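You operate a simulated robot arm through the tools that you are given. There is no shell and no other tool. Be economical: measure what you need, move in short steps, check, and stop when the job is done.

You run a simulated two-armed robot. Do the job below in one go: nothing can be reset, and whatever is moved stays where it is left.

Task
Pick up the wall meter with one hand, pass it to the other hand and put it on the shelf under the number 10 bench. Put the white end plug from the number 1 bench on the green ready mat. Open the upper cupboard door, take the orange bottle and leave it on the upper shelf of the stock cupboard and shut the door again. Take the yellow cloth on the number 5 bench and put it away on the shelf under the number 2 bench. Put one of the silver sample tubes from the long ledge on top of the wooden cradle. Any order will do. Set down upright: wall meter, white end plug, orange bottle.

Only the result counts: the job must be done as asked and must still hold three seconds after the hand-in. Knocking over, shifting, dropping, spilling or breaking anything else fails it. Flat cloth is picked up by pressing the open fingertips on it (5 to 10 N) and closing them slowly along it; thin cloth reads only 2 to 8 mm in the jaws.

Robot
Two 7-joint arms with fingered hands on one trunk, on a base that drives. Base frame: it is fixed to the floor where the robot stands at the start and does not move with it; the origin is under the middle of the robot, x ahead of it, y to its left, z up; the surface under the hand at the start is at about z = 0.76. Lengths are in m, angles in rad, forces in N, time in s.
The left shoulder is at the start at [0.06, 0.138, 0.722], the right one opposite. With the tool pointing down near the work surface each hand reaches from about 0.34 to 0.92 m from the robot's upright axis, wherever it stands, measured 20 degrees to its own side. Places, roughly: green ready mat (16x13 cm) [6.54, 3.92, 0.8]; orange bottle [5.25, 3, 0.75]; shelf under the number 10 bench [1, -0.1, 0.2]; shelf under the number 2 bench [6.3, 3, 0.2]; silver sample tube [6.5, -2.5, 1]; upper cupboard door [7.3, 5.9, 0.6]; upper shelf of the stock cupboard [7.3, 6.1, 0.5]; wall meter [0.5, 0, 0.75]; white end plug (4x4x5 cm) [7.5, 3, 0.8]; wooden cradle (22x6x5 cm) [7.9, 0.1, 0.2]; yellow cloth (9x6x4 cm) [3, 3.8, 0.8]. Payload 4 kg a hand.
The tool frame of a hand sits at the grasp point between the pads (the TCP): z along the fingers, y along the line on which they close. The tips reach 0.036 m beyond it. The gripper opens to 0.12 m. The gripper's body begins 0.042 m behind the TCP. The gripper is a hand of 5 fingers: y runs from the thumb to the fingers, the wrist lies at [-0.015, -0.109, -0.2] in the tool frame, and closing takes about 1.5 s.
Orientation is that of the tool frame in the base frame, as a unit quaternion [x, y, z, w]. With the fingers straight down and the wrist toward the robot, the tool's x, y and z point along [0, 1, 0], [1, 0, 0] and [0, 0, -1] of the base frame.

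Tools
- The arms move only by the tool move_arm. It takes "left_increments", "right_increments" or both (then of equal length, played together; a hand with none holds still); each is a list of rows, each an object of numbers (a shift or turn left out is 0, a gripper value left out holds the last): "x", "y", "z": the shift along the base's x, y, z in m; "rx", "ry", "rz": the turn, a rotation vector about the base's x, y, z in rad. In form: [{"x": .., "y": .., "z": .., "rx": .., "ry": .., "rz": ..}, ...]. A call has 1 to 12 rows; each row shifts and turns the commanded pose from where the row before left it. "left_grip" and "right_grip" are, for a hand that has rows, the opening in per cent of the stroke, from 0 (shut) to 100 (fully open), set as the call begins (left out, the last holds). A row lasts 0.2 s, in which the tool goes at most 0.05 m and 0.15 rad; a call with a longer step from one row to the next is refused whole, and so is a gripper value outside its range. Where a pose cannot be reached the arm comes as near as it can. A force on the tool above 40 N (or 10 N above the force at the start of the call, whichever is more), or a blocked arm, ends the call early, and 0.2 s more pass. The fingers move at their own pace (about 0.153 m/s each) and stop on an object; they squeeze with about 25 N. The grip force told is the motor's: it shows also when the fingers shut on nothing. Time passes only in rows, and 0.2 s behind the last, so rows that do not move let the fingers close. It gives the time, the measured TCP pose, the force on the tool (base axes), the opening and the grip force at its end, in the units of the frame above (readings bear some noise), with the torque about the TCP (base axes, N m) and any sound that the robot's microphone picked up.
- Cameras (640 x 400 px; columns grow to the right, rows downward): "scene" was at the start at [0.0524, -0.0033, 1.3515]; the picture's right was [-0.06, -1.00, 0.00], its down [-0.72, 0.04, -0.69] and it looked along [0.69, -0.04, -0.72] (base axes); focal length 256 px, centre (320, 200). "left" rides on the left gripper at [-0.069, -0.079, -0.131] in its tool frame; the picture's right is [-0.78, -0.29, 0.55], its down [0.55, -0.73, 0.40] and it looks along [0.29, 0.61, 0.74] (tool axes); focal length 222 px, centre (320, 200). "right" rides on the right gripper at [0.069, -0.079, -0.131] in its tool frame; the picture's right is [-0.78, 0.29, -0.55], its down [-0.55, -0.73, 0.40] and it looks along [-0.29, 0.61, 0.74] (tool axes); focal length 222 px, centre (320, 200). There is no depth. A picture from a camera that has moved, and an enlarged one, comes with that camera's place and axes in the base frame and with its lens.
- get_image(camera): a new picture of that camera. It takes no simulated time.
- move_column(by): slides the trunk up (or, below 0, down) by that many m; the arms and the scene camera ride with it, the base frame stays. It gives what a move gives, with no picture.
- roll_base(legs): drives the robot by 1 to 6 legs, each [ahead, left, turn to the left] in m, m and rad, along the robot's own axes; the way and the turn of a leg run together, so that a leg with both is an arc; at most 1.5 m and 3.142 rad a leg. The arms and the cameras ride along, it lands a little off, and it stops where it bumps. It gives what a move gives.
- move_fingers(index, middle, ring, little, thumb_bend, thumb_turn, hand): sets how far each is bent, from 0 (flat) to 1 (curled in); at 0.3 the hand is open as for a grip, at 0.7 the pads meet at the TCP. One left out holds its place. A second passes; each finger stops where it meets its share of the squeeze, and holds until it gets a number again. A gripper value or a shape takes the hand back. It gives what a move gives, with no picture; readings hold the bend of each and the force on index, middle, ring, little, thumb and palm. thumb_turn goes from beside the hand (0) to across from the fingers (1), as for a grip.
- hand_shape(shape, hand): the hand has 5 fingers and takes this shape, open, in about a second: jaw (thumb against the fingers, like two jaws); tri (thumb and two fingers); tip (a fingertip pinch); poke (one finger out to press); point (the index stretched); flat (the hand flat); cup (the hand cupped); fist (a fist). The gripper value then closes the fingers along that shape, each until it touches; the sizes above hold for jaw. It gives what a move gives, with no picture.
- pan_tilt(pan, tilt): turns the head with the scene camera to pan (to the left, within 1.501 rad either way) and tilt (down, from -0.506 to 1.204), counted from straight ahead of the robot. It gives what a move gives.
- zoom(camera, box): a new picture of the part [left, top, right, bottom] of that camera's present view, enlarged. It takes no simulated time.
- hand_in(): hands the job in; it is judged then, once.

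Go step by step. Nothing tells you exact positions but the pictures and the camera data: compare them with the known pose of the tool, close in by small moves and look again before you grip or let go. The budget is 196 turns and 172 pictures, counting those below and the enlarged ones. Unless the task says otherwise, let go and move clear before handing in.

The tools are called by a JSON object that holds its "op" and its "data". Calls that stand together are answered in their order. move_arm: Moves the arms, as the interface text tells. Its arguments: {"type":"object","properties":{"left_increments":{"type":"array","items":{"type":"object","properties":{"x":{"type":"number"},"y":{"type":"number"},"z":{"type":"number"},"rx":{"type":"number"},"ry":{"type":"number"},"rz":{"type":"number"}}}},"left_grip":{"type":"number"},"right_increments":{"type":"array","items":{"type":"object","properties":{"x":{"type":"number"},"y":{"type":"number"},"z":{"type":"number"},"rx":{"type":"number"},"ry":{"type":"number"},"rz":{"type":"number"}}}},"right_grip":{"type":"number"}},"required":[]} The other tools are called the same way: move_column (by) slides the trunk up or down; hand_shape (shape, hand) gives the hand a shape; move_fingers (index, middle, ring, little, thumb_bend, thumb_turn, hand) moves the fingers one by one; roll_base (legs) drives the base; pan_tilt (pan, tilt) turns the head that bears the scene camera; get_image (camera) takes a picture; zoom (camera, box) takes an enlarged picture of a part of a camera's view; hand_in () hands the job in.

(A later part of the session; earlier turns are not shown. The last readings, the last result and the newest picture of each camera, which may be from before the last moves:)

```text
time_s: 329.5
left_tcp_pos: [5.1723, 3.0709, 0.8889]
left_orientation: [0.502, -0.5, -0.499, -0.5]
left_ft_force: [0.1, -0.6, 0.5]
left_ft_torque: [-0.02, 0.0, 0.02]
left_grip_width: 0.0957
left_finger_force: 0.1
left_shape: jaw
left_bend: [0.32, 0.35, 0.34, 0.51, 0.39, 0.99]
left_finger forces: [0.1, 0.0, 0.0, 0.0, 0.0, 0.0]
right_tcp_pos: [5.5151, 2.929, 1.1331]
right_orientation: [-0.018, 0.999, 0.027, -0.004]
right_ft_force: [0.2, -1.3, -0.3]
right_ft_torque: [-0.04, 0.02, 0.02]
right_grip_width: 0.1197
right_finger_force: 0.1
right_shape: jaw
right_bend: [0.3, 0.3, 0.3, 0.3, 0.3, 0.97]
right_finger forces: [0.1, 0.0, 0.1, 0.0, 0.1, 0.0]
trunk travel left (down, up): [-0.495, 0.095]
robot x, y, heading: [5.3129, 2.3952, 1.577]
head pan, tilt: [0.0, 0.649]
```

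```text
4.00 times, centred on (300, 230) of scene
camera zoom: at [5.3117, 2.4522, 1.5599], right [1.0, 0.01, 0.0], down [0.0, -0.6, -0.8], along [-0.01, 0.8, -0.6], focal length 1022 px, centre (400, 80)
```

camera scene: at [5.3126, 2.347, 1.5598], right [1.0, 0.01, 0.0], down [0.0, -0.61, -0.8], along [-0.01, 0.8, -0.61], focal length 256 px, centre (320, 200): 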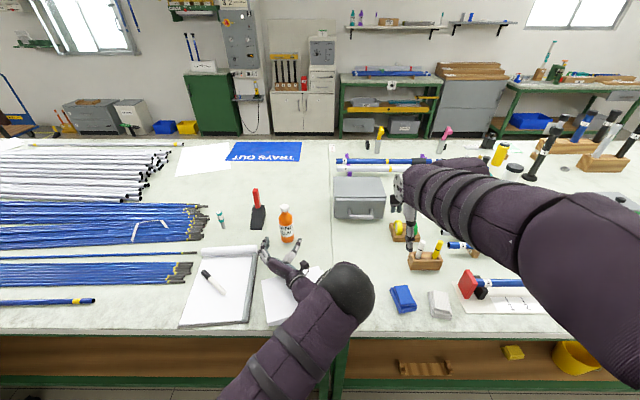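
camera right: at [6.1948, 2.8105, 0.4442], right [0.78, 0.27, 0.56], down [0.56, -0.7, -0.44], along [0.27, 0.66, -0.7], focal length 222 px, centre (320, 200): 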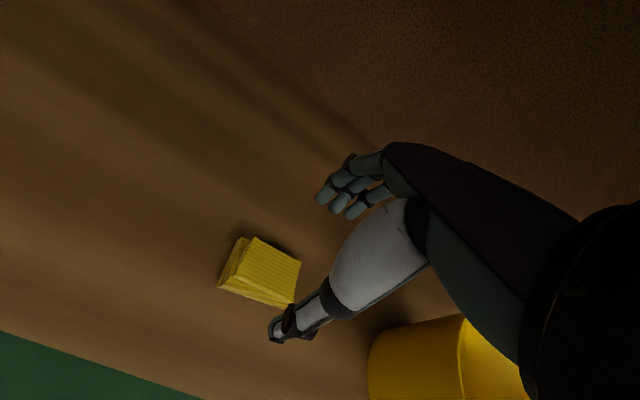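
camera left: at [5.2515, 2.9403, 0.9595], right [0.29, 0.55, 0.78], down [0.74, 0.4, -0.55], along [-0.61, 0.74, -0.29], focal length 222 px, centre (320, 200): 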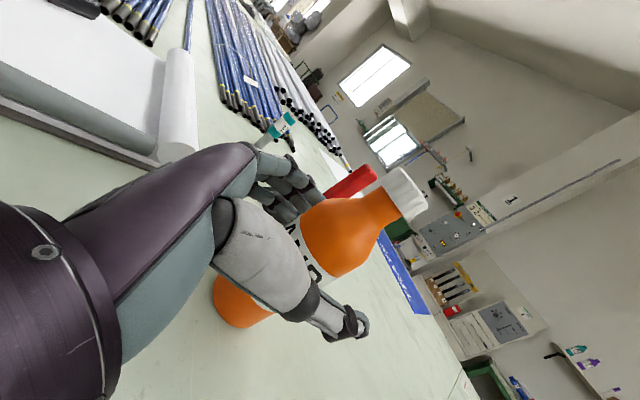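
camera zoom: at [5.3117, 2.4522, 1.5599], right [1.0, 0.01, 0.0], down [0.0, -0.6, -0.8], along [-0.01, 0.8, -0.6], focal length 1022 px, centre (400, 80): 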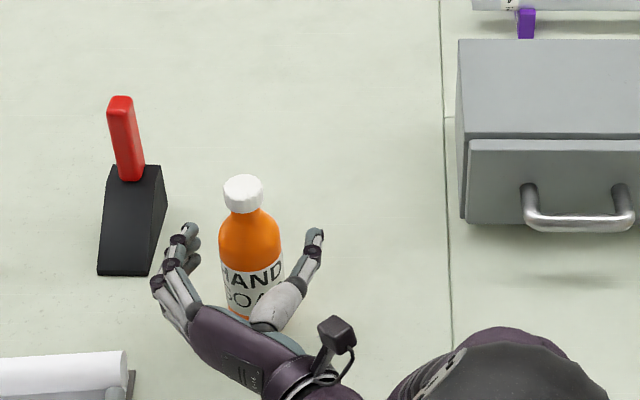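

It stands upright again after release, so the small tilt in the grip is harmless. I'll grip it again, lift, and back away.

{"op": "move_arm", "data": {"left_grip": 0, "left_increments": [{}, {}, {}, {}, {}, {}, {}, {"z": 0.02}, {"z": 0.03}, {"z": 0.03}, {"z": 0.03}, {"z": 0.03}]}}

{"op": "get_image", "data": {"camera": "left"}}

{"op": "roll_base", "data": {"legs": [[-0.55, 0, 0]]}}

{"op": "get_image", "data": {"camera": "scene"}}

```text
time_s: 332.1
left_tcp_pos: [5.1705, 3.0701, 1.0266]
left_orientation: [0.501, -0.5, -0.499, -0.5]
left_ft_force: [0.1, 1.1, -2.6]
left_ft_torque: [0.01, -0.01, 0.0]
left_grip_width: 0.0179
left_finger_force: 25.5
left_shape: jaw
left_bend: [0.63, 0.72, 0.63, 0.71, 0.76, 1.0]
left_finger forces: [16.7, 1.3, 2.2, 1.9, 22.3, 0.0]
right_tcp_pos: [5.5142, 2.9293, 1.1318]
right_orientation: [-0.017, 0.999, 0.028, -0.004]
right_ft_force: [-0.3, -0.6, 1.2]
right_ft_torque: [0.0, -0.01, 0.03]
right_grip_width: 0.1198
right_finger_force: 0.0
right_shape: jaw
right_bend: [0.3, 0.3, 0.3, 0.3, 0.3, 0.97]
right_finger forces: [0.0, 0.0, 0.1, 0.0, 0.0, 0.1]
trunk travel left (down, up): [-0.495, 0.095]
robot x, y, heading: [5.3073, 2.3962, 1.579]
head pan, tilt: [0.0, 0.649]
```

```text
69 pictures are left
camera left: at [5.2503, 2.9393, 1.0964], right [0.29, 0.55, 0.78], down [0.74, 0.4, -0.55], along [-0.61, 0.74, -0.29], focal length 222 px, centre (320, 200)
```

left: 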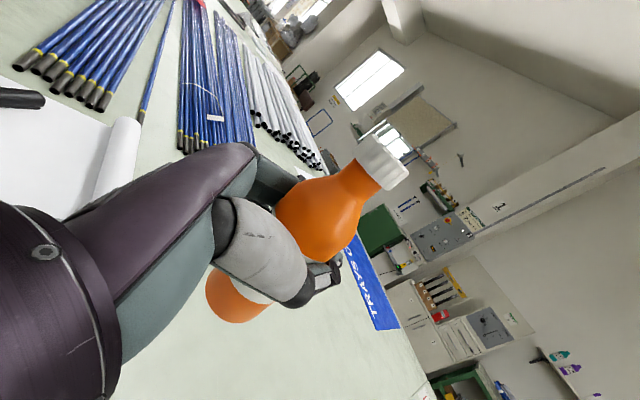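

```text
time_s: 335.3
left_tcp_pos: [5.1804, 2.5159, 1.0264]
left_orientation: [-0.497, 0.504, 0.496, 0.503]
left_ft_force: [0.3, -0.4, -2.2]
left_ft_torque: [0.03, -0.02, -0.01]
left_grip_width: 0.0179
left_finger_force: 24.7
left_shape: jaw
left_bend: [0.63, 0.72, 0.63, 0.71, 0.76, 1.0]
left_finger forces: [16.7, 1.3, 2.2, 2.0, 22.3, 0.0]
right_tcp_pos: [5.524, 2.3716, 1.1321]
right_orientation: [-0.01, 1.0, 0.029, -0.004]
right_ft_force: [0.4, -0.4, -0.6]
right_ft_torque: [0.04, -0.02, -0.01]
right_grip_width: 0.1197
right_finger_force: 0.0
right_shape: jaw
right_bend: [0.3, 0.3, 0.3, 0.3, 0.3, 0.97]
right_finger forces: [0.0, 0.0, 0.0, 0.0, 0.0, 0.0]
trunk travel left (down, up): [-0.495, 0.095]
robot x, y, heading: [5.3115, 1.8412, 1.564]
head pan, tilt: [0.0, 0.649]
```

```text
68 pictures are left
camera scene: at [5.313, 1.8971, 1.56], right [1.0, -0.01, 0.0], down [0.0, -0.6, -0.8], along [0.0, 0.8, -0.6], focal length 256 px, centre (320, 200)
```

scene: 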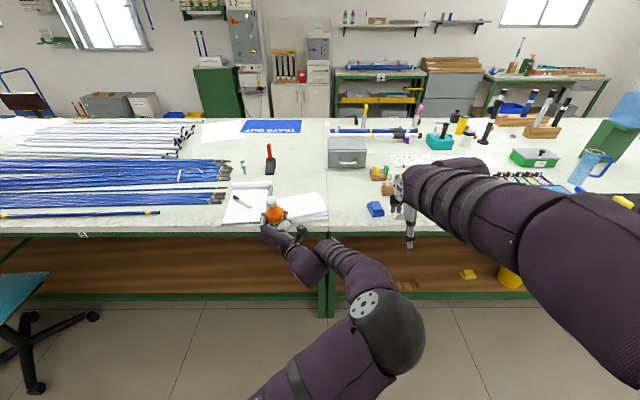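

The bottle is secure. The white plug stands near [7.47, 3.04] on bench 1, with the bin in front, so I'll approach from x≈7.9. I'll raise the hands, strafe right, and look.

{"op": "move_column", "data": {"by": 0.09}}

{"op": "roll_base", "data": {"legs": [[0, -1.3, 0.007], [0, -1.32, 0]]}}

{"op": "pan_tilt", "data": {"pan": 0.2, "tilt": 0.7}}

{"op": "get_image", "data": {"camera": "scene"}}

```text
time_s: 336.6
left_tcp_pos: [5.1795, 2.5183, 1.116]
left_orientation: [-0.496, 0.504, 0.496, 0.504]
left_ft_force: [0.6, -0.4, -3.5]
left_ft_torque: [0.07, -0.01, 0.0]
left_grip_width: 0.0179
left_finger_force: 25.1
left_shape: jaw
left_bend: [0.63, 0.72, 0.63, 0.71, 0.76, 1.0]
left_finger forces: [16.7, 1.3, 2.3, 2.0, 22.3, 0.0]
right_tcp_pos: [5.5232, 2.3723, 1.2223]
right_orientation: [-0.011, 1.0, 0.027, -0.004]
right_ft_force: [-0.6, -0.8, -0.6]
right_ft_torque: [0.02, 0.01, 0.0]
right_grip_width: 0.1197
right_finger_force: 0.0
right_shape: jaw
right_bend: [0.3, 0.3, 0.3, 0.3, 0.3, 0.97]
right_finger forces: [0.0, 0.0, 0.0, 0.1, 0.0, 0.1]
trunk travel left (down, up): [-0.585, 0.005]
robot x, y, heading: [5.3098, 1.8372, 1.567]
head pan, tilt: [0.0, 0.649]
```

```text
time_s: 349.2
left_tcp_pos: [7.7937, 2.5236, 1.1156]
left_orientation: [-0.495, 0.506, 0.492, 0.507]
left_ft_force: [0.7, -0.1, -3.6]
left_ft_torque: [0.05, 0.0, 0.02]
left_grip_width: 0.018
left_finger_force: 25.0
left_shape: jaw
left_bend: [0.63, 0.72, 0.63, 0.71, 0.76, 1.0]
left_finger forces: [16.7, 1.1, 2.2, 2.0, 22.2, 0.0]
right_tcp_pos: [8.1354, 2.3729, 1.2222]
right_orientation: [-0.003, 1.0, 0.026, -0.004]
right_ft_force: [-0.5, -0.3, 0.1]
right_ft_torque: [0.0, 0.03, -0.02]
right_grip_width: 0.12
right_finger_force: 0.0
right_shape: jaw
right_bend: [0.3, 0.3, 0.3, 0.3, 0.3, 0.97]
right_finger forces: [0.0, 0.0, 0.0, 0.0, 0.1, 0.0]
trunk travel left (down, up): [-0.585, 0.005]
robot x, y, heading: [7.9136, 1.8425, 1.55]
head pan, tilt: [0.0, 0.649]
```

```text
time_s: 350.0
left_tcp_pos: [7.7938, 2.5226, 1.1155]
left_orientation: [-0.494, 0.507, 0.492, 0.507]
left_ft_force: [0.5, 0.8, -1.7]
left_ft_torque: [0.03, -0.01, 0.02]
left_grip_width: 0.018
left_finger_force: 24.6
left_shape: jaw
left_bend: [0.63, 0.72, 0.63, 0.71, 0.76, 1.0]
left_finger forces: [16.7, 1.1, 2.2, 2.0, 22.2, 0.0]
right_tcp_pos: [8.1334, 2.3736, 1.2232]
right_orientation: [-0.004, 1.0, 0.027, -0.004]
right_ft_force: [0.0, 0.8, -0.2]
right_ft_torque: [0.02, 0.0, 0.02]
right_grip_width: 0.1198
right_finger_force: 0.1
right_shape: jaw
right_bend: [0.3, 0.3, 0.3, 0.3, 0.3, 0.97]
right_finger forces: [0.0, 0.0, 0.0, 0.0, 0.0, 0.0]
trunk travel left (down, up): [-0.585, 0.005]
robot x, y, heading: [7.9159, 1.8434, 1.551]
head pan, tilt: [0.201, 0.7]
```

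```text
67 pictures are left
camera scene: at [7.9005, 1.8986, 1.6456], right [0.98, 0.18, 0.0], down [0.12, -0.63, -0.76], along [-0.14, 0.75, -0.64], focal length 256 px, centre (320, 200)
```

scene: 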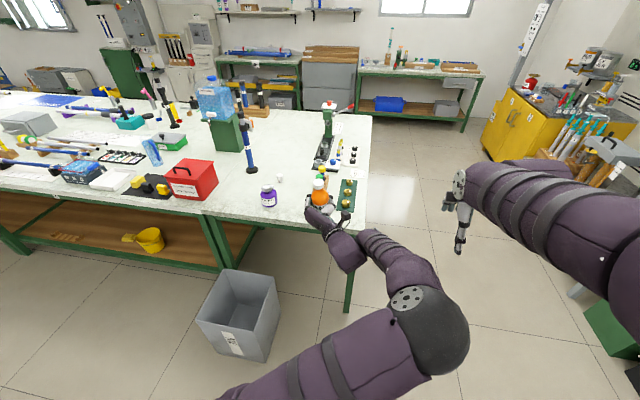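

The plug is at about [7.463, 3.02]. I'll shift the left arm leftwards, close in to y≈2.37 and turn left so the plug lies on my right-hand side.

{"op": "move_arm", "data": {"left_increments": [{"x": -0.03}, {"x": -0.03}, {"x": -0.03}, {"x": -0.03}]}}

{"op": "roll_base", "data": {"legs": [[0.53, 0, 0], [0, 0, 0.93]]}}

{"op": "pan_tilt", "data": {"pan": -0.2, "tilt": 0.7}}

{"op": "get_image", "data": {"camera": "scene"}}

```text
time_s: 351.0
left_tcp_pos: [7.6738, 2.5244, 1.1172]
left_orientation: [-0.494, 0.506, 0.492, 0.507]
left_ft_force: [-0.6, 0.7, -3.0]
left_ft_torque: [0.04, -0.01, -0.02]
left_grip_width: 0.0176
left_finger_force: 24.7
left_shape: jaw
left_bend: [0.63, 0.72, 0.63, 0.71, 0.76, 1.0]
left_finger forces: [16.5, 1.2, 2.4, 2.0, 22.0, 0.1]
right_tcp_pos: [8.1346, 2.3722, 1.2243]
right_orientation: [-0.004, 1.0, 0.027, -0.003]
right_ft_force: [0.0, 0.4, -0.8]
right_ft_torque: [-0.01, 0.04, 0.0]
right_grip_width: 0.12
right_finger_force: 0.0
right_shape: jaw
right_bend: [0.3, 0.3, 0.3, 0.3, 0.3, 0.97]
right_finger forces: [0.0, 0.1, 0.1, 0.0, 0.0, 0.1]
trunk travel left (down, up): [-0.585, 0.005]
robot x, y, heading: [7.9178, 1.8415, 1.55]
head pan, tilt: [0.201, 0.7]
```

```text
time_s: 356.4
left_tcp_pos: [7.2363, 2.6, 1.1177]
left_orientation: [0.667, -0.235, -0.666, -0.236]
left_ft_force: [-0.3, -0.9, -2.6]
left_ft_torque: [0.05, 0.05, 0.03]
left_grip_width: 0.0178
left_finger_force: 24.5
left_shape: jaw
left_bend: [0.63, 0.72, 0.63, 0.71, 0.76, 1.0]
left_finger forces: [16.4, 1.1, 2.2, 2.0, 21.7, 0.1]
right_tcp_pos: [7.637, 2.8731, 1.223]
right_orientation: [-0.447, 0.894, 0.023, -0.015]
right_ft_force: [0.0, -0.1, 0.2]
right_ft_torque: [-0.01, 0.03, -0.02]
right_grip_width: 0.1197
right_finger_force: 0.0
right_shape: jaw
right_bend: [0.3, 0.3, 0.3, 0.3, 0.3, 0.97]
right_finger forces: [0.0, 0.1, 0.0, 0.0, 0.0, 0.0]
trunk travel left (down, up): [-0.585, 0.005]
robot x, y, heading: [7.928, 2.3742, 2.47]
head pan, tilt: [0.201, 0.7]
```

```text
time_s: 357.3
left_tcp_pos: [7.2371, 2.6003, 1.1178]
left_orientation: [0.668, -0.235, -0.665, -0.237]
left_ft_force: [-0.4, 0.7, -3.4]
left_ft_torque: [0.05, 0.0, 0.02]
left_grip_width: 0.0178
left_finger_force: 24.8
left_shape: jaw
left_bend: [0.63, 0.72, 0.63, 0.71, 0.76, 1.0]
left_finger forces: [16.3, 1.1, 2.2, 2.0, 21.6, 0.0]
right_tcp_pos: [7.638, 2.8737, 1.2234]
right_orientation: [-0.447, 0.894, 0.022, -0.015]
right_ft_force: [-0.7, 0.6, 0.3]
right_ft_torque: [-0.03, -0.04, -0.01]
right_grip_width: 0.1198
right_finger_force: 0.1
right_shape: jaw
right_bend: [0.3, 0.3, 0.3, 0.3, 0.3, 0.97]
right_finger forces: [0.0, 0.1, 0.0, 0.0, 0.0, 0.0]
trunk travel left (down, up): [-0.585, 0.005]
robot x, y, heading: [7.9255, 2.3791, 2.471]
head pan, tilt: [-0.201, 0.7]
```

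```text
66 pictures are left
camera scene: at [7.8955, 2.4251, 1.6456], right [0.76, 0.64, 0.0], down [0.42, -0.49, -0.76], along [-0.49, 0.58, -0.64], focal length 256 px, centre (320, 200)
```

scene: 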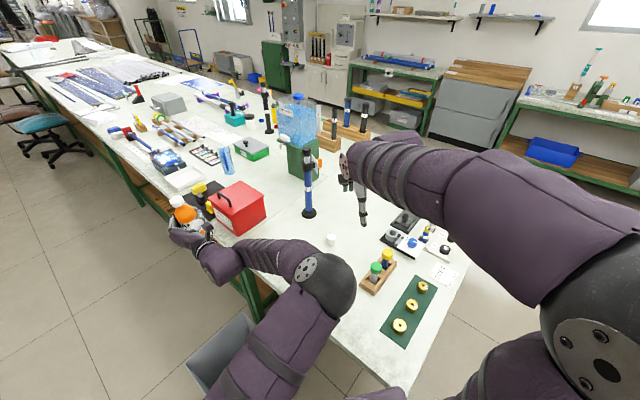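

The plug is at [7.468, 3.005]. I'll ease the left arm a little further left and bring the right hand above the plug.

{"op": "move_arm", "data": {"left_increments": [{"x": -0.017, "y": -0.021}, {"x": -0.017, "y": -0.021}, {"x": -0.017, "y": -0.021}, {}, {}, {}, {}, {}], "right_increments": [{}, {"x": -0.0243, "y": 0.0187, "z": -0.032}, {"x": -0.0243, "y": 0.0187, "z": -0.032}, {"x": -0.0243, "y": 0.0187, "z": -0.032}, {"x": -0.0243, "y": 0.0187, "z": -0.032}, {"x": -0.0243, "y": 0.0187, "z": -0.032}, {"x": -0.0243, "y": 0.0187, "z": -0.032}, {"x": -0.0243, "y": 0.0187, "z": -0.032}]}}

{"op": "get_image", "data": {"camera": "right"}}

{"op": "get_image", "data": {"camera": "scene"}}

```text
time_s: 359.1
left_tcp_pos: [7.1861, 2.5385, 1.1152]
left_orientation: [0.669, -0.235, -0.665, -0.236]
left_ft_force: [-0.8, 0.1, -2.8]
left_ft_torque: [0.05, 0.0, -0.03]
left_grip_width: 0.0178
left_finger_force: 24.8
left_shape: jaw
left_bend: [0.63, 0.72, 0.63, 0.71, 0.76, 1.0]
left_finger forces: [16.3, 1.1, 2.2, 2.1, 21.6, 0.1]
right_tcp_pos: [7.4652, 3.0056, 1.0004]
right_orientation: [-0.446, 0.895, 0.023, -0.015]
right_ft_force: [0.0, 0.6, 0.4]
right_ft_torque: [0.01, 0.0, 0.03]
right_grip_width: 0.1197
right_finger_force: 0.0
right_shape: jaw
right_bend: [0.3, 0.3, 0.3, 0.3, 0.3, 0.97]
right_finger forces: [0.1, 0.0, 0.0, 0.0, 0.1, 0.0]
trunk travel left (down, up): [-0.585, 0.005]
robot x, y, heading: [7.9234, 2.3777, 2.469]
head pan, tilt: [-0.201, 0.7]
```

```text
65 pictures are left
camera right: at [7.4917, 2.8988, 1.1259], right [0.27, 0.79, 0.56], down [0.9, 0.01, -0.44], along [-0.35, 0.62, -0.7], focal length 222 px, centre (320, 200)
```

right: 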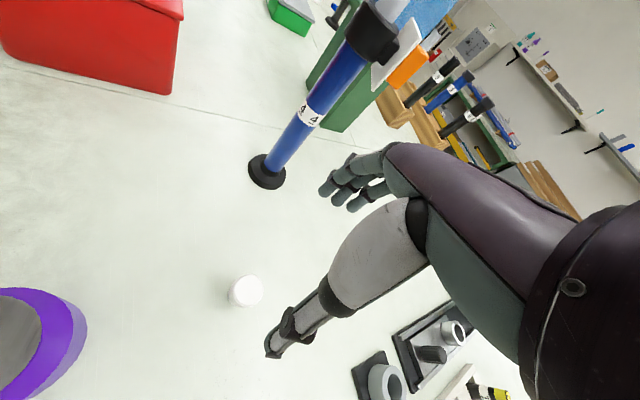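

```text
64 pictures are left
camera scene: at [7.8943, 2.4264, 1.6455], right [0.77, 0.64, 0.0], down [0.42, -0.49, -0.76], along [-0.49, 0.58, -0.65], focal length 256 px, centre (320, 200)
```

scene: 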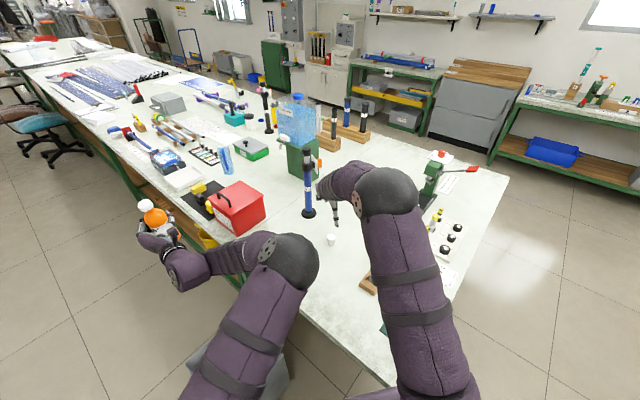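

The plug is at [7.470, 3.000]. I'll centre and lower onto it, then close.

{"op": "move_arm", "data": {"right_increments": [{"x": 0.005, "y": -0.005, "z": -0.03}, {"z": -0.03}, {"z": -0.03}, {"z": -0.03}, {"z": -0.03}, {"z": -0.008}, {}]}}

{"op": "get_image", "data": {"camera": "right"}}

{"op": "move_arm", "data": {"right_grip": 0, "right_increments": [{}, {}, {}, {}, {}, {}, {}, {}]}}

{"op": "get_image", "data": {"camera": "right"}}

```text
time_s: 360.7
left_tcp_pos: [7.1864, 2.5371, 1.1159]
left_orientation: [0.667, -0.235, -0.667, -0.236]
left_ft_force: [-0.3, 0.4, -3.1]
left_ft_torque: [0.0, -0.01, 0.04]
left_grip_width: 0.0179
left_finger_force: 25.6
left_shape: jaw
left_bend: [0.63, 0.72, 0.63, 0.71, 0.76, 1.0]
left_finger forces: [16.3, 1.1, 2.1, 2.0, 21.5, 0.0]
right_tcp_pos: [7.4706, 2.9987, 0.8413]
right_orientation: [-0.447, 0.894, 0.023, -0.016]
right_ft_force: [0.0, -0.1, -0.4]
right_ft_torque: [0.0, 0.0, 0.01]
right_grip_width: 0.1198
right_finger_force: 0.0
right_shape: jaw
right_bend: [0.3, 0.3, 0.3, 0.3, 0.3, 0.97]
right_finger forces: [0.0, 0.0, 0.1, 0.0, 0.0, 0.1]
trunk travel left (down, up): [-0.585, 0.005]
robot x, y, heading: [7.9252, 2.3793, 2.474]
head pan, tilt: [-0.201, 0.7]
```

```text
63 pictures are left
camera right: at [7.4975, 2.8917, 0.9676], right [0.26, 0.79, 0.56], down [0.9, 0.01, -0.44], along [-0.35, 0.62, -0.7], focal length 222 px, centre (320, 200)
```

right: 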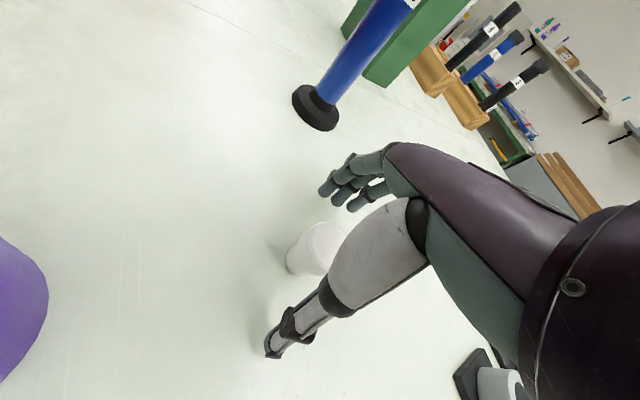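

```text
time_s: 362.5
left_tcp_pos: [7.1872, 2.5375, 1.1158]
left_orientation: [0.667, -0.236, -0.666, -0.236]
left_ft_force: [-0.4, 0.8, -2.8]
left_ft_torque: [0.05, 0.01, 0.02]
left_grip_width: 0.0178
left_finger_force: 25.5
left_shape: jaw
left_bend: [0.63, 0.72, 0.63, 0.71, 0.76, 1.0]
left_finger forces: [16.2, 1.1, 2.2, 2.0, 21.5, 0.0]
right_tcp_pos: [7.4694, 2.9995, 0.8422]
right_orientation: [-0.446, 0.895, 0.023, -0.016]
right_ft_force: [0.5, 0.4, -0.3]
right_ft_torque: [0.01, 0.02, 0.01]
right_grip_width: 0.0184
right_finger_force: 25.0
right_shape: jaw
right_bend: [0.59, 0.63, 0.68, 0.7, 0.71, 1.0]
right_finger forces: [13.2, 7.6, 0.0, 0.1, 20.9, 0.0]
trunk travel left (down, up): [-0.585, 0.005]
robot x, y, heading: [7.9225, 2.3777, 2.473]
head pan, tilt: [-0.201, 0.7]
```

```text
62 pictures are left
camera right: at [7.4976, 2.8918, 0.9679], right [0.27, 0.79, 0.56], down [0.9, 0.01, -0.44], along [-0.35, 0.62, -0.7], focal length 222 px, centre (320, 200)
```

right: 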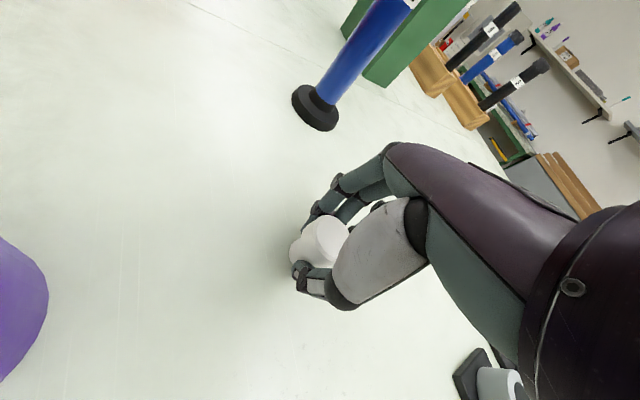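

The plug is gripped. I'll lift it high, back off, turn to face along the bench end and move clear.

{"op": "move_arm", "data": {"right_increments": [{"z": 0.03}, {"z": 0.04}, {"z": 0.045}, {"z": 0.045}, {"z": 0.045}, {"z": 0.045}, {"z": 0.045}, {"z": 0.045}]}}

{"op": "roll_base", "data": {"legs": [[-0.25, 0, 0], [0, 0, -0.9], [0, -0.42, 0]]}}

{"op": "get_image", "data": {"camera": "right"}}

{"op": "pan_tilt", "data": {"pan": 0, "tilt": 0.5}}

{"op": "get_image", "data": {"camera": "scene"}}

```text
time_s: 364.3
left_tcp_pos: [7.187, 2.5361, 1.1174]
left_orientation: [0.668, -0.235, -0.666, -0.236]
left_ft_force: [0.0, -0.3, -3.0]
left_ft_torque: [0.0, 0.03, -0.01]
left_grip_width: 0.0177
left_finger_force: 24.9
left_shape: jaw
left_bend: [0.63, 0.72, 0.63, 0.71, 0.76, 1.0]
left_finger forces: [16.3, 1.1, 2.2, 2.0, 21.5, 0.1]
right_tcp_pos: [7.4723, 2.9979, 1.1829]
right_orientation: [-0.446, 0.894, 0.023, -0.016]
right_ft_force: [0.9, -0.2, -0.8]
right_ft_torque: [0.0, 0.02, 0.0]
right_grip_width: 0.0183
right_finger_force: 24.7
right_shape: jaw
right_bend: [0.59, 0.63, 0.68, 0.7, 0.71, 1.0]
right_finger forces: [13.3, 8.0, 0.1, 0.0, 20.8, 0.1]
trunk travel left (down, up): [-0.585, 0.005]
robot x, y, heading: [7.9265, 2.3772, 2.473]
head pan, tilt: [-0.201, 0.7]
```

```text
time_s: 370.6
left_tcp_pos: [8.1954, 2.9029, 1.1168]
left_orientation: [0.504, -0.496, -0.503, -0.497]
left_ft_force: [0.5, 0.7, -3.8]
left_ft_torque: [0.0, -0.02, 0.02]
left_grip_width: 0.0177
left_finger_force: 24.8
left_shape: jaw
left_bend: [0.63, 0.72, 0.64, 0.71, 0.76, 1.0]
left_finger forces: [15.9, 1.0, 2.2, 1.9, 21.1, 0.1]
right_tcp_pos: [8.7337, 2.9783, 1.1828]
right_orientation: [-0.025, 0.999, 0.027, -0.005]
right_ft_force: [-0.5, 0.0, -0.2]
right_ft_torque: [0.02, 0.05, -0.02]
right_grip_width: 0.0182
right_finger_force: 24.3
right_shape: jaw
right_bend: [0.59, 0.63, 0.68, 0.7, 0.71, 1.0]
right_finger forces: [13.2, 7.9, 0.0, 0.0, 20.7, 0.0]
trunk travel left (down, up): [-0.585, 0.005]
robot x, y, heading: [8.5435, 2.2318, 1.593]
head pan, tilt: [-0.201, 0.7]
```

```text
61 pictures are left
camera right: at [8.6686, 2.8892, 1.3079], right [0.78, 0.3, 0.56], down [0.58, -0.68, -0.44], along [0.25, 0.66, -0.7], focal length 222 px, centre (320, 200)
```

right: 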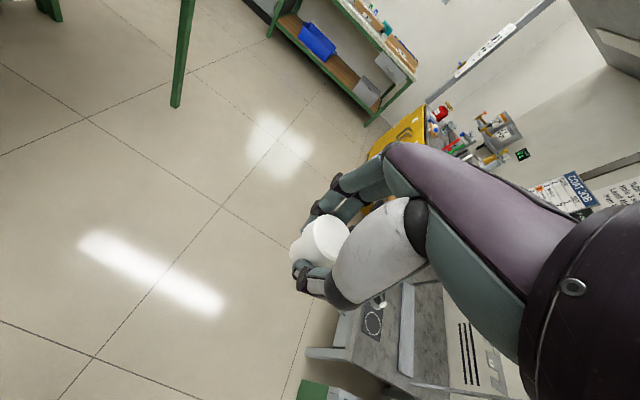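

```text
time_s: 371.3
left_tcp_pos: [8.1945, 2.9028, 1.1157]
left_orientation: [0.505, -0.496, -0.503, -0.496]
left_ft_force: [-0.3, 0.0, -3.2]
left_ft_torque: [0.01, -0.04, -0.01]
left_grip_width: 0.0178
left_finger_force: 25.1
left_shape: jaw
left_bend: [0.63, 0.72, 0.64, 0.71, 0.76, 1.0]
left_finger forces: [16.0, 1.0, 2.1, 1.8, 21.1, 0.0]
right_tcp_pos: [8.7322, 2.9795, 1.1815]
right_orientation: [-0.025, 0.999, 0.027, -0.004]
right_ft_force: [0.2, -0.3, -0.1]
right_ft_torque: [0.0, 0.06, -0.02]
right_grip_width: 0.0183
right_finger_force: 25.2
right_shape: jaw
right_bend: [0.59, 0.63, 0.68, 0.7, 0.71, 1.0]
right_finger forces: [13.2, 8.0, 0.1, 0.0, 20.6, 0.1]
trunk travel left (down, up): [-0.585, 0.005]
robot x, y, heading: [8.5434, 2.2272, 1.59]
head pan, tilt: [0.0, 0.499]
```

```text
60 pictures are left
camera scene: at [8.5437, 2.2957, 1.6632], right [1.0, 0.02, 0.0], down [0.01, -0.48, -0.88], along [-0.02, 0.88, -0.48], focal length 256 px, centre (320, 200)
```

scene: 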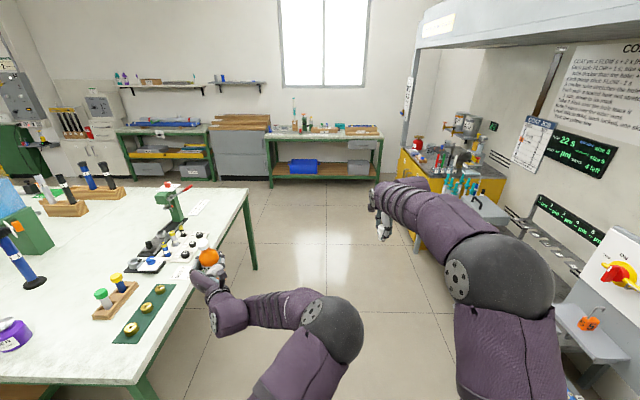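

The plug is held upright. I'll drive up past the bench end, turn into the rear aisle and go to the mat's position.

{"op": "roll_base", "data": {"legs": [[1.2, 0.04, -0.02], [1.25, 0, 0], [0, 0, 1.571], [1.4, 0, 0]]}}

{"op": "move_arm", "data": {"left_increments": [{"x": 0.04, "z": 0.01}, {"x": 0.04, "z": 0.01}, {"x": 0.04, "z": 0.01}, {"x": 0.04, "z": 0.01}, {"x": 0.04, "z": 0.01}]}}

{"op": "pan_tilt", "data": {"pan": 0, "tilt": 0.6}}

{"op": "get_image", "data": {"camera": "scene"}}

```text
time_s: 393.8
left_tcp_pos: [6.4026, 4.4099, 1.116]
left_orientation: [0.708, -0.012, -0.706, -0.013]
left_ft_force: [-0.6, -0.1, -2.6]
left_ft_torque: [0.04, 0.06, 0.06]
left_grip_width: 0.0176
left_finger_force: 24.5
left_shape: jaw
left_bend: [0.72, 0.72, 0.64, 0.71, 0.76, 1.0]
left_finger forces: [15.6, 0.8, 1.9, 2.0, 20.3, 0.1]
right_tcp_pos: [6.3537, 4.9503, 1.1825]
right_orientation: [-0.706, 0.707, 0.017, -0.022]
right_ft_force: [0.3, 0.1, -0.4]
right_ft_torque: [0.02, -0.03, 0.01]
right_grip_width: 0.0177
right_finger_force: 25.6
right_shape: jaw
right_bend: [0.59, 0.63, 0.68, 0.7, 0.71, 1.0]
right_finger forces: [13.2, 7.8, 0.0, 0.0, 20.1, 0.0]
trunk travel left (down, up): [-0.585, 0.005]
robot x, y, heading: [7.0894, 4.7262, 3.114]
head pan, tilt: [0.0, 0.499]
```

```text
time_s: 394.9
left_tcp_pos: [6.5824, 4.4093, 1.1618]
left_orientation: [0.708, -0.012, -0.706, -0.014]
left_ft_force: [-0.4, -0.8, -3.8]
left_ft_torque: [0.01, 0.01, 0.01]
left_grip_width: 0.0174
left_finger_force: 24.7
left_shape: jaw
left_bend: [0.72, 0.72, 0.64, 0.71, 0.76, 1.0]
left_finger forces: [15.4, 0.7, 2.0, 1.8, 20.2, 0.0]
left hand out of reach, approached as far as the arm can: row 5
right_tcp_pos: [6.3545, 4.9503, 1.1813]
right_orientation: [-0.706, 0.707, 0.017, -0.022]
right_ft_force: [-0.6, -0.4, -0.4]
right_ft_torque: [-0.01, 0.0, -0.01]
right_grip_width: 0.0179
right_finger_force: 24.9
right_shape: jaw
right_bend: [0.59, 0.63, 0.68, 0.7, 0.71, 1.0]
right_finger forces: [13.1, 7.8, 0.0, 0.0, 20.1, 0.1]
trunk travel left (down, up): [-0.585, 0.005]
robot x, y, heading: [7.0863, 4.7282, 3.115]
head pan, tilt: [0.0, 0.499]
```

```text
time_s: 395.6
left_tcp_pos: [6.5826, 4.4093, 1.161]
left_orientation: [0.708, -0.011, -0.706, -0.013]
left_ft_force: [0.0, -0.4, -2.4]
left_ft_torque: [0.04, 0.0, 0.0]
left_grip_width: 0.0173
left_finger_force: 25.3
left_shape: jaw
left_bend: [0.72, 0.72, 0.64, 0.71, 0.76, 1.0]
left_finger forces: [15.4, 0.8, 2.0, 1.8, 20.2, 0.1]
right_tcp_pos: [6.354, 4.9503, 1.1834]
right_orientation: [-0.706, 0.707, 0.017, -0.021]
right_ft_force: [0.4, -0.9, -0.9]
right_ft_torque: [0.01, 0.0, 0.0]
right_grip_width: 0.0179
right_finger_force: 25.3
right_shape: jaw
right_bend: [0.59, 0.63, 0.68, 0.7, 0.71, 1.0]
right_finger forces: [13.1, 7.8, 0.0, 0.0, 20.2, 0.0]
trunk travel left (down, up): [-0.585, 0.005]
robot x, y, heading: [7.09, 4.727, 3.113]
head pan, tilt: [0.0, 0.6]
```

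```text
59 pictures are left
camera scene: at [7.0335, 4.7264, 1.6543], right [0.03, 1.0, 0.0], down [0.56, -0.02, -0.83], along [-0.82, 0.02, -0.56], focal length 256 px, centre (320, 200)
```

scene: 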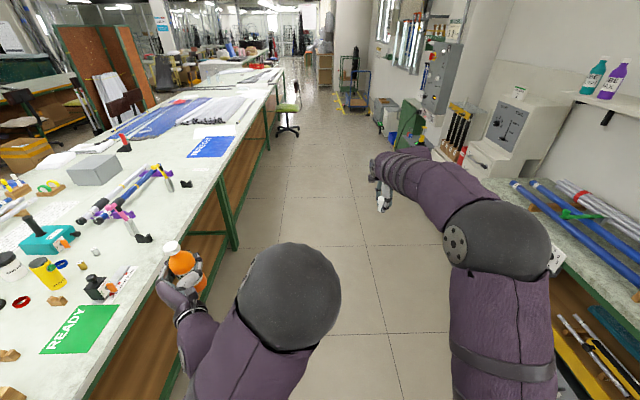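

The READY mat is at [6.54, 3.91]. I'll move up to x≈6.76 and turn to face the bench with the right hand over the mat.

{"op": "roll_base", "data": {"legs": [[0.33, 0.05, 0], [0, 0, 1.6]]}}

{"op": "pan_tilt", "data": {"pan": -0.1, "tilt": 0.8}}

{"op": "get_image", "data": {"camera": "scene"}}

{"op": "get_image", "data": {"camera": "right"}}

```text
time_s: 401.8
left_tcp_pos: [7.1007, 4.1947, 1.1613]
left_orientation: [0.494, 0.508, -0.494, 0.505]
left_ft_force: [0.6, 0.1, -3.0]
left_ft_torque: [-0.04, 0.0, 0.01]
left_grip_width: 0.017
left_finger_force: 25.2
left_shape: jaw
left_bend: [0.72, 0.72, 0.65, 0.71, 0.76, 1.0]
left_finger forces: [14.9, 0.6, 1.8, 2.0, 19.4, 0.0]
right_tcp_pos: [6.5735, 3.9323, 1.1829]
right_orientation: [0.999, 0.03, 0.004, 0.027]
right_ft_force: [0.6, 0.2, 0.3]
right_ft_torque: [0.01, 0.0, -0.01]
right_grip_width: 0.0178
right_finger_force: 25.1
right_shape: jaw
right_bend: [0.59, 0.63, 0.68, 0.7, 0.71, 1.0]
right_finger forces: [13.0, 7.8, 0.0, 0.0, 19.6, 0.1]
trunk travel left (down, up): [-0.585, 0.005]
robot x, y, heading: [6.7601, 4.6804, -1.541]
head pan, tilt: [0.0, 0.6]
```

```text
time_s: 402.5
left_tcp_pos: [7.0994, 4.1939, 1.1613]
left_orientation: [0.494, 0.507, -0.493, 0.506]
left_ft_force: [0.1, 0.2, -2.3]
left_ft_torque: [-0.05, 0.02, 0.01]
left_grip_width: 0.0177
left_finger_force: 25.4
left_shape: jaw
left_bend: [0.72, 0.72, 0.65, 0.71, 0.76, 1.0]
left_finger forces: [14.9, 0.6, 1.8, 2.0, 19.3, 0.0]
right_tcp_pos: [6.5738, 3.9334, 1.1821]
right_orientation: [0.999, 0.03, 0.004, 0.027]
right_ft_force: [-0.7, 1.0, 0.2]
right_ft_torque: [-0.02, -0.04, -0.01]
right_grip_width: 0.0177
right_finger_force: 25.3
right_shape: jaw
right_bend: [0.59, 0.63, 0.68, 0.7, 0.71, 1.0]
right_finger forces: [12.9, 7.6, 0.0, 0.0, 19.6, 0.0]
trunk travel left (down, up): [-0.585, 0.005]
robot x, y, heading: [6.7537, 4.6823, -1.537]
head pan, tilt: [-0.099, 0.799]
```

```text
58 pictures are left
camera scene: at [6.7508, 4.6323, 1.6374], right [-1.0, 0.07, 0.0], down [0.05, 0.72, -0.7], along [-0.05, -0.7, -0.72], focal length 256 px, centre (320, 200)
```

scene: 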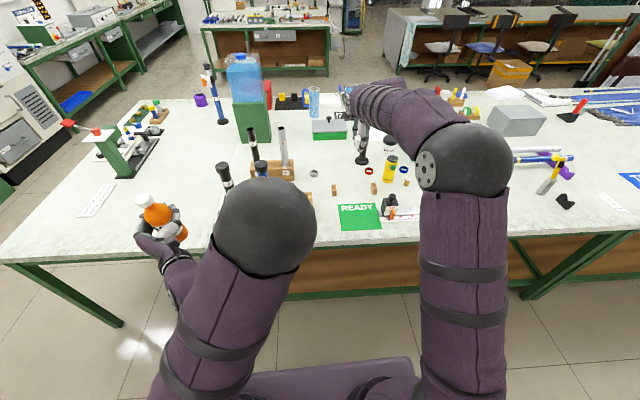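

```text
57 pictures are left
camera right: at [6.6359, 4.0229, 1.3081], right [-0.77, -0.31, 0.56], down [-0.59, 0.68, -0.44], along [-0.24, -0.67, -0.7], focal length 222 px, centre (320, 200)
```

right: 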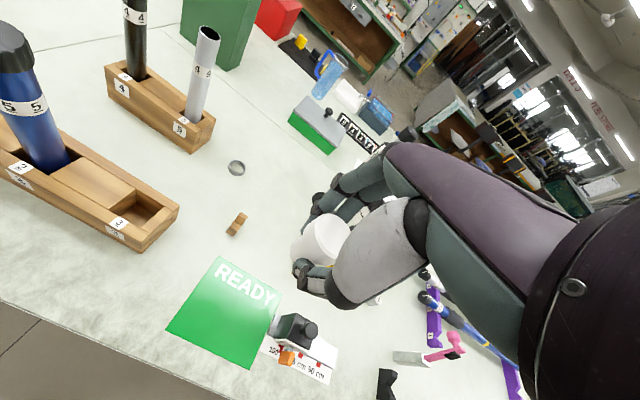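

The mat's centre is at about [6.532, 3.933]. I'll lower the plug over it.

{"op": "move_arm", "data": {"right_increments": [{"x": -0.017, "z": -0.03}, {"x": -0.017, "z": -0.03}, {"z": -0.04}, {"z": -0.04}, {"z": -0.04}, {"z": -0.04}, {"z": -0.04}, {"z": -0.04}, {}]}}

{"op": "get_image", "data": {"camera": "right"}}

```text
time_s: 404.5
left_tcp_pos: [7.1006, 4.1942, 1.1611]
left_orientation: [0.493, 0.508, -0.492, 0.507]
left_ft_force: [-0.5, 1.0, -3.2]
left_ft_torque: [-0.01, 0.01, -0.04]
left_grip_width: 0.0173
left_finger_force: 24.5
left_shape: jaw
left_bend: [0.72, 0.72, 0.65, 0.71, 0.76, 1.0]
left_finger forces: [14.8, 0.5, 1.7, 1.9, 19.4, 0.1]
right_tcp_pos: [6.5386, 3.9343, 0.8815]
right_orientation: [0.999, 0.029, 0.004, 0.027]
right_ft_force: [-0.4, -0.1, 0.6]
right_ft_torque: [-0.01, 0.01, 0.0]
right_grip_width: 0.0179
right_finger_force: 24.9
right_shape: jaw
right_bend: [0.59, 0.63, 0.68, 0.7, 0.71, 1.0]
right_finger forces: [13.1, 8.0, 0.0, 0.0, 19.8, 0.0]
trunk travel left (down, up): [-0.585, 0.005]
robot x, y, heading: [6.7541, 4.6825, -1.538]
head pan, tilt: [-0.099, 0.799]
```

```text
56 pictures are left
camera right: at [6.6021, 4.0241, 1.0064], right [-0.77, -0.31, 0.56], down [-0.59, 0.68, -0.44], along [-0.24, -0.67, -0.7], focal length 222 px, centre (320, 200)
```

right: 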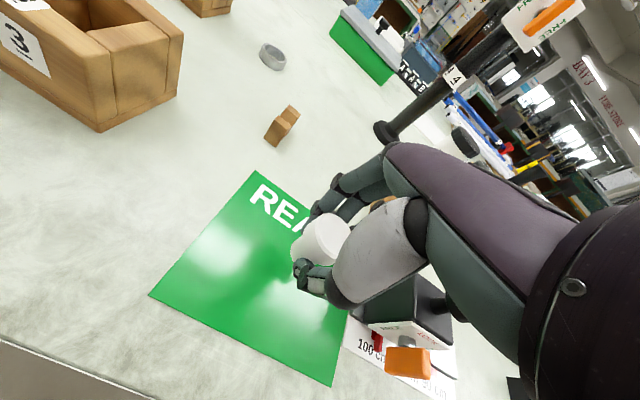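

The plug is well over the mat and clear of the stamp. I'll lower the last centimetres and release.

{"op": "move_arm", "data": {"right_increments": [{"z": -0.015}, {"z": -0.012}, {"z": -0.005}, {}]}}

{"op": "move_arm", "data": {"right_increments": [{"z": -0.003}, {}, {"z": -0.002}, {}]}}

```text
time_s: 405.5
left_tcp_pos: [7.1002, 4.1941, 1.1616]
left_orientation: [0.494, 0.507, -0.493, 0.506]
left_ft_force: [-0.1, 0.1, -3.5]
left_ft_torque: [-0.03, 0.0, -0.03]
left_grip_width: 0.0174
left_finger_force: 24.8
left_shape: jaw
left_bend: [0.72, 0.72, 0.65, 0.71, 0.76, 1.0]
left_finger forces: [14.9, 0.5, 1.9, 1.8, 19.4, 0.1]
right_tcp_pos: [6.5402, 3.9325, 0.8491]
right_orientation: [0.999, 0.03, 0.004, 0.027]
right_ft_force: [0.5, 0.5, 0.3]
right_ft_torque: [-0.02, 0.01, -0.01]
right_grip_width: 0.018
right_finger_force: 25.1
right_shape: jaw
right_bend: [0.59, 0.63, 0.68, 0.7, 0.71, 1.0]
right_finger forces: [13.0, 8.0, 0.0, 0.0, 19.9, 0.0]
trunk travel left (down, up): [-0.585, 0.005]
robot x, y, heading: [6.7533, 4.6804, -1.537]
head pan, tilt: [-0.099, 0.799]
```

```text
time_s: 406.5
left_tcp_pos: [7.1012, 4.1948, 1.1613]
left_orientation: [0.493, 0.508, -0.493, 0.505]
left_ft_force: [1.2, 0.2, -3.4]
left_ft_torque: [-0.02, 0.01, -0.04]
left_grip_width: 0.0175
left_finger_force: 24.8
left_shape: jaw
left_bend: [0.72, 0.72, 0.65, 0.71, 0.76, 1.0]
left_finger forces: [14.9, 0.6, 1.8, 1.9, 19.4, 0.1]
right_tcp_pos: [6.5402, 3.9324, 0.8451]
right_orientation: [0.999, 0.03, 0.005, 0.027]
right_ft_force: [-0.1, 1.3, -0.5]
right_ft_torque: [0.0, -0.03, 0.0]
right_grip_width: 0.0181
right_finger_force: 25.1
right_shape: jaw
right_bend: [0.59, 0.63, 0.68, 0.7, 0.71, 1.0]
right_finger forces: [13.0, 7.9, 0.0, 0.0, 19.8, 0.0]
trunk travel left (down, up): [-0.585, 0.005]
robot x, y, heading: [6.7546, 4.6779, -1.539]
head pan, tilt: [-0.099, 0.799]
```

{"op": "move_arm", "data": {"right_increments": [{"z": -0.002}, {}, {"z": -0.002}, {}]}}

{"op": "move_arm", "data": {"right_grip": 45, "right_increments": [{}, {}, {}, {}, {"z": 0.02}, {"z": 0.03}, {"z": 0.04}, {"z": 0.04}, {"z": 0.04}, {"z": 0.04}, {"z": 0.04}]}}

{"op": "get_image", "data": {"camera": "right"}}

```text
time_s: 407.5
left_tcp_pos: [7.1012, 4.1963, 1.161]
left_orientation: [0.494, 0.508, -0.494, 0.505]
left_ft_force: [0.2, 0.1, -3.7]
left_ft_torque: [-0.05, 0.03, -0.02]
left_grip_width: 0.0171
left_finger_force: 25.0
left_shape: jaw
left_bend: [0.72, 0.72, 0.65, 0.71, 0.76, 1.0]
left_finger forces: [14.9, 0.5, 1.7, 1.8, 19.4, 0.0]
right_tcp_pos: [6.5408, 3.9323, 0.8428]
right_orientation: [0.999, 0.029, 0.005, 0.028]
right_ft_force: [0.7, -0.2, 8.5]
right_ft_torque: [-0.11, -0.02, 0.03]
right_grip_width: 0.0182
right_finger_force: 24.6
right_shape: jaw
right_bend: [0.6, 0.63, 0.68, 0.7, 0.71, 1.0]
right_finger forces: [13.3, 8.9, 0.1, 0.0, 21.6, 0.0]
trunk travel left (down, up): [-0.585, 0.005]
robot x, y, heading: [6.755, 4.6815, -1.539]
head pan, tilt: [-0.099, 0.799]
```

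```text
time_s: 409.9
left_tcp_pos: [7.0995, 4.1944, 1.1621]
left_orientation: [0.494, 0.507, -0.494, 0.505]
left_ft_force: [0.1, 0.8, -1.6]
left_ft_torque: [-0.04, 0.01, 0.0]
left_grip_width: 0.0173
left_finger_force: 25.4
left_shape: jaw
left_bend: [0.72, 0.72, 0.65, 0.71, 0.76, 1.0]
left_finger forces: [14.9, 0.4, 1.9, 1.9, 19.3, 0.1]
right_tcp_pos: [6.5389, 3.9323, 1.0944]
right_orientation: [0.999, 0.03, 0.005, 0.026]
right_ft_force: [0.7, -0.7, 0.2]
right_ft_torque: [-0.03, 0.01, 0.0]
right_grip_width: 0.054
right_finger_force: 0.1
right_shape: jaw
right_bend: [0.44, 0.48, 0.46, 0.7, 0.61, 1.0]
right_finger forces: [0.0, 0.1, 0.0, 0.0, 0.0, 0.1]
trunk travel left (down, up): [-0.585, 0.005]
robot x, y, heading: [6.7524, 4.6845, -1.541]
head pan, tilt: [-0.099, 0.799]
```

```text
55 pictures are left
camera right: at [6.6026, 4.0221, 1.2189], right [-0.77, -0.31, 0.56], down [-0.59, 0.68, -0.44], along [-0.24, -0.67, -0.7], focal length 222 px, centre (320, 200)
```

right: 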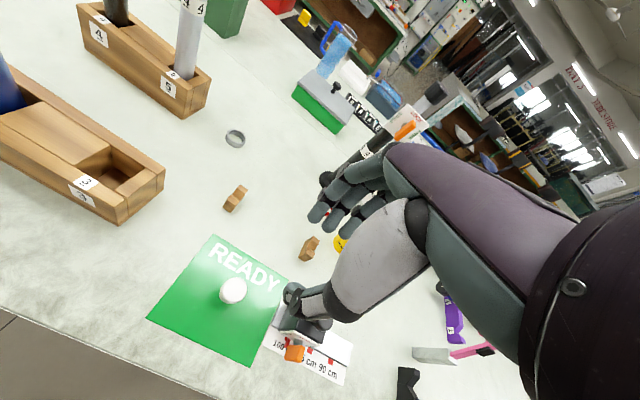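

The plug stands upright on the mat. Next the stock cupboard: I'll turn to face the wall near x≈7.2 and look at its doors.

{"op": "roll_base", "data": {"legs": [[0, 0, 1.555], [0.45, 0, 0], [0, 0, 1.571]]}}

{"op": "pan_tilt", "data": {"pan": 0, "tilt": 0.75}}

{"op": "get_image", "data": {"camera": "scene"}}

```text
time_s: 412.0
left_tcp_pos: [7.2974, 4.4375, 1.1621]
left_orientation: [0.342, 0.619, -0.342, 0.618]
left_ft_force: [-0.2, -0.5, -3.1]
left_ft_torque: [-0.04, -0.02, -0.02]
left_grip_width: 0.0172
left_finger_force: 24.6
left_shape: jaw
left_bend: [0.72, 0.72, 0.65, 0.71, 0.76, 1.0]
left_finger forces: [14.9, 0.5, 3.0, 2.2, 19.5, 0.0]
right_tcp_pos: [6.9224, 3.9143, 1.0935]
right_orientation: [0.96, 0.278, -0.004, 0.026]
right_ft_force: [-12.9, 0.0, 7.0]
right_ft_torque: [-0.17, 0.23, -0.31]
right_grip_width: 0.0514
right_finger_force: 0.0
right_shape: jaw
right_bend: [0.5, 0.48, 0.46, 0.7, 0.61, 1.0]
right_finger forces: [13.9, 0.1, 0.0, 0.1, 0.0, 0.1]
trunk travel left (down, up): [-0.585, 0.005]
robot x, y, heading: [6.7538, 4.6835, -1.007]
head pan, tilt: [-0.099, 0.799]
stopped in leg 1: the force on the tool passed its limit at 69 N (the readings are from after the stop); the commanded pose is now the measured one
```

```text
time_s: 412.7
left_tcp_pos: [7.2981, 4.438, 1.1627]
left_orientation: [0.343, 0.62, -0.342, 0.618]
left_ft_force: [-0.5, -0.1, -2.3]
left_ft_torque: [-0.02, 0.02, 0.0]
left_grip_width: 0.0171
left_finger_force: 25.2
left_shape: jaw
left_bend: [0.72, 0.72, 0.65, 0.71, 0.76, 1.0]
left_finger forces: [14.8, 0.5, 2.9, 2.1, 19.5, 0.0]
right_tcp_pos: [6.9249, 3.9161, 1.0929]
right_orientation: [0.96, 0.28, -0.002, 0.025]
right_ft_force: [-15.0, -1.2, 7.3]
right_ft_torque: [-0.2, 0.34, -0.36]
right_grip_width: 0.0514
right_finger_force: 0.0
right_shape: jaw
right_bend: [0.5, 0.48, 0.46, 0.7, 0.61, 1.0]
right_finger forces: [16.7, 0.0, 0.1, 0.1, 0.1, 0.1]
trunk travel left (down, up): [-0.585, 0.005]
robot x, y, heading: [6.7574, 4.6829, -1.0]
head pan, tilt: [0.0, 0.75]
```

```text
54 pictures are left
camera scene: at [6.7827, 4.6386, 1.6414], right [-0.84, -0.54, 0.0], down [-0.37, 0.58, -0.73], along [0.39, -0.62, -0.68], focal length 256 px, centre (320, 200)
```

scene: 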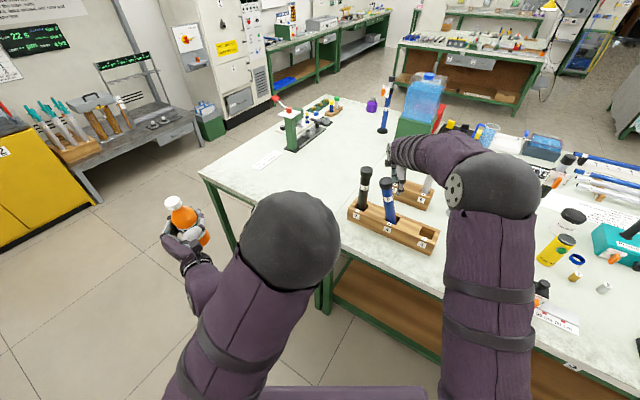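

The right hand touched a tall tube in a rack while turning. I'll move it back off, raise it well above the tubes, and check the tube.

{"op": "move_arm", "data": {"right_increments": [{"x": -0.02, "y": -0.012}, {"x": -0.02, "y": -0.012}, {"z": 0.03}, {"z": 0.04}, {"z": 0.04}, {"z": 0.04}, {}]}}

{"op": "get_image", "data": {"camera": "right"}}

{"op": "zoom", "data": {"camera": "scene", "box": [330, 110, 490, 250]}}

```text
time_s: 414.3
left_tcp_pos: [7.2996, 4.4376, 1.1609]
left_orientation: [0.342, 0.619, -0.343, 0.618]
left_ft_force: [-0.1, 0.0, -2.4]
left_ft_torque: [-0.03, -0.06, 0.02]
left_grip_width: 0.0173
left_finger_force: 24.9
left_shape: jaw
left_bend: [0.72, 0.72, 0.65, 0.71, 0.76, 1.0]
left_finger forces: [14.8, 0.5, 3.0, 2.1, 19.5, 0.0]
right_tcp_pos: [6.8899, 3.8905, 1.2409]
right_orientation: [0.959, 0.281, -0.003, 0.025]
right_ft_force: [0.5, -0.2, 0.2]
right_ft_torque: [0.0, 0.02, -0.03]
right_grip_width: 0.054
right_finger_force: 0.0
right_shape: jaw
right_bend: [0.44, 0.48, 0.46, 0.7, 0.61, 1.0]
right_finger forces: [0.0, 0.1, 0.1, 0.1, 0.1, 0.0]
trunk travel left (down, up): [-0.585, 0.005]
robot x, y, heading: [6.7533, 4.6833, -1.006]
head pan, tilt: [0.0, 0.75]
```

```text
53 pictures are left
camera right: at [6.9026, 3.9995, 1.3647], right [-0.51, -0.64, 0.57], down [-0.86, 0.3, -0.42], along [0.1, -0.71, -0.7], focal length 222 px, centre (320, 200)
```

right: 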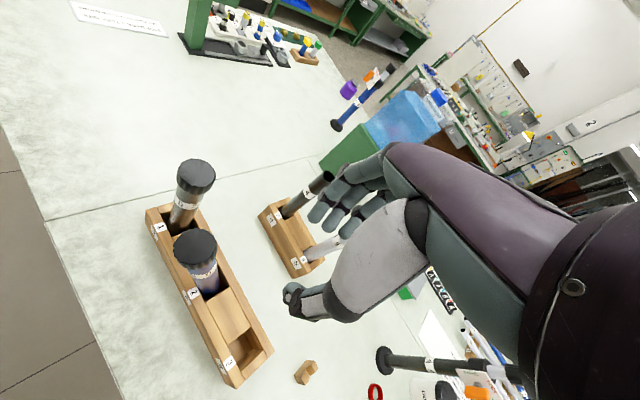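

```text
2.86 times, centred on (410, 180) of scene
camera zoom: at [6.7853, 4.638, 1.6413], right [-0.84, -0.54, 0.0], down [-0.37, 0.58, -0.73], along [0.39, -0.62, -0.68], focal length 730 px, centre (63, 257)
```

zoom: 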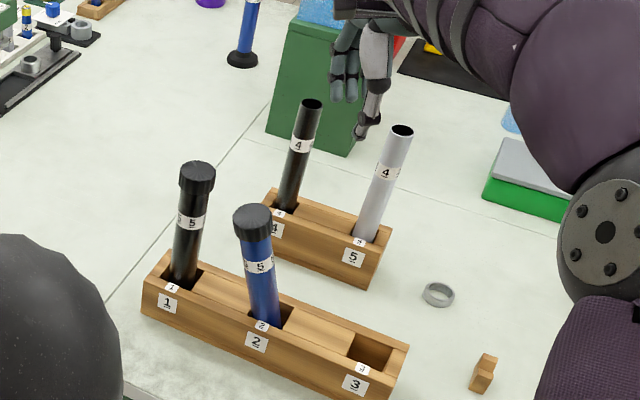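

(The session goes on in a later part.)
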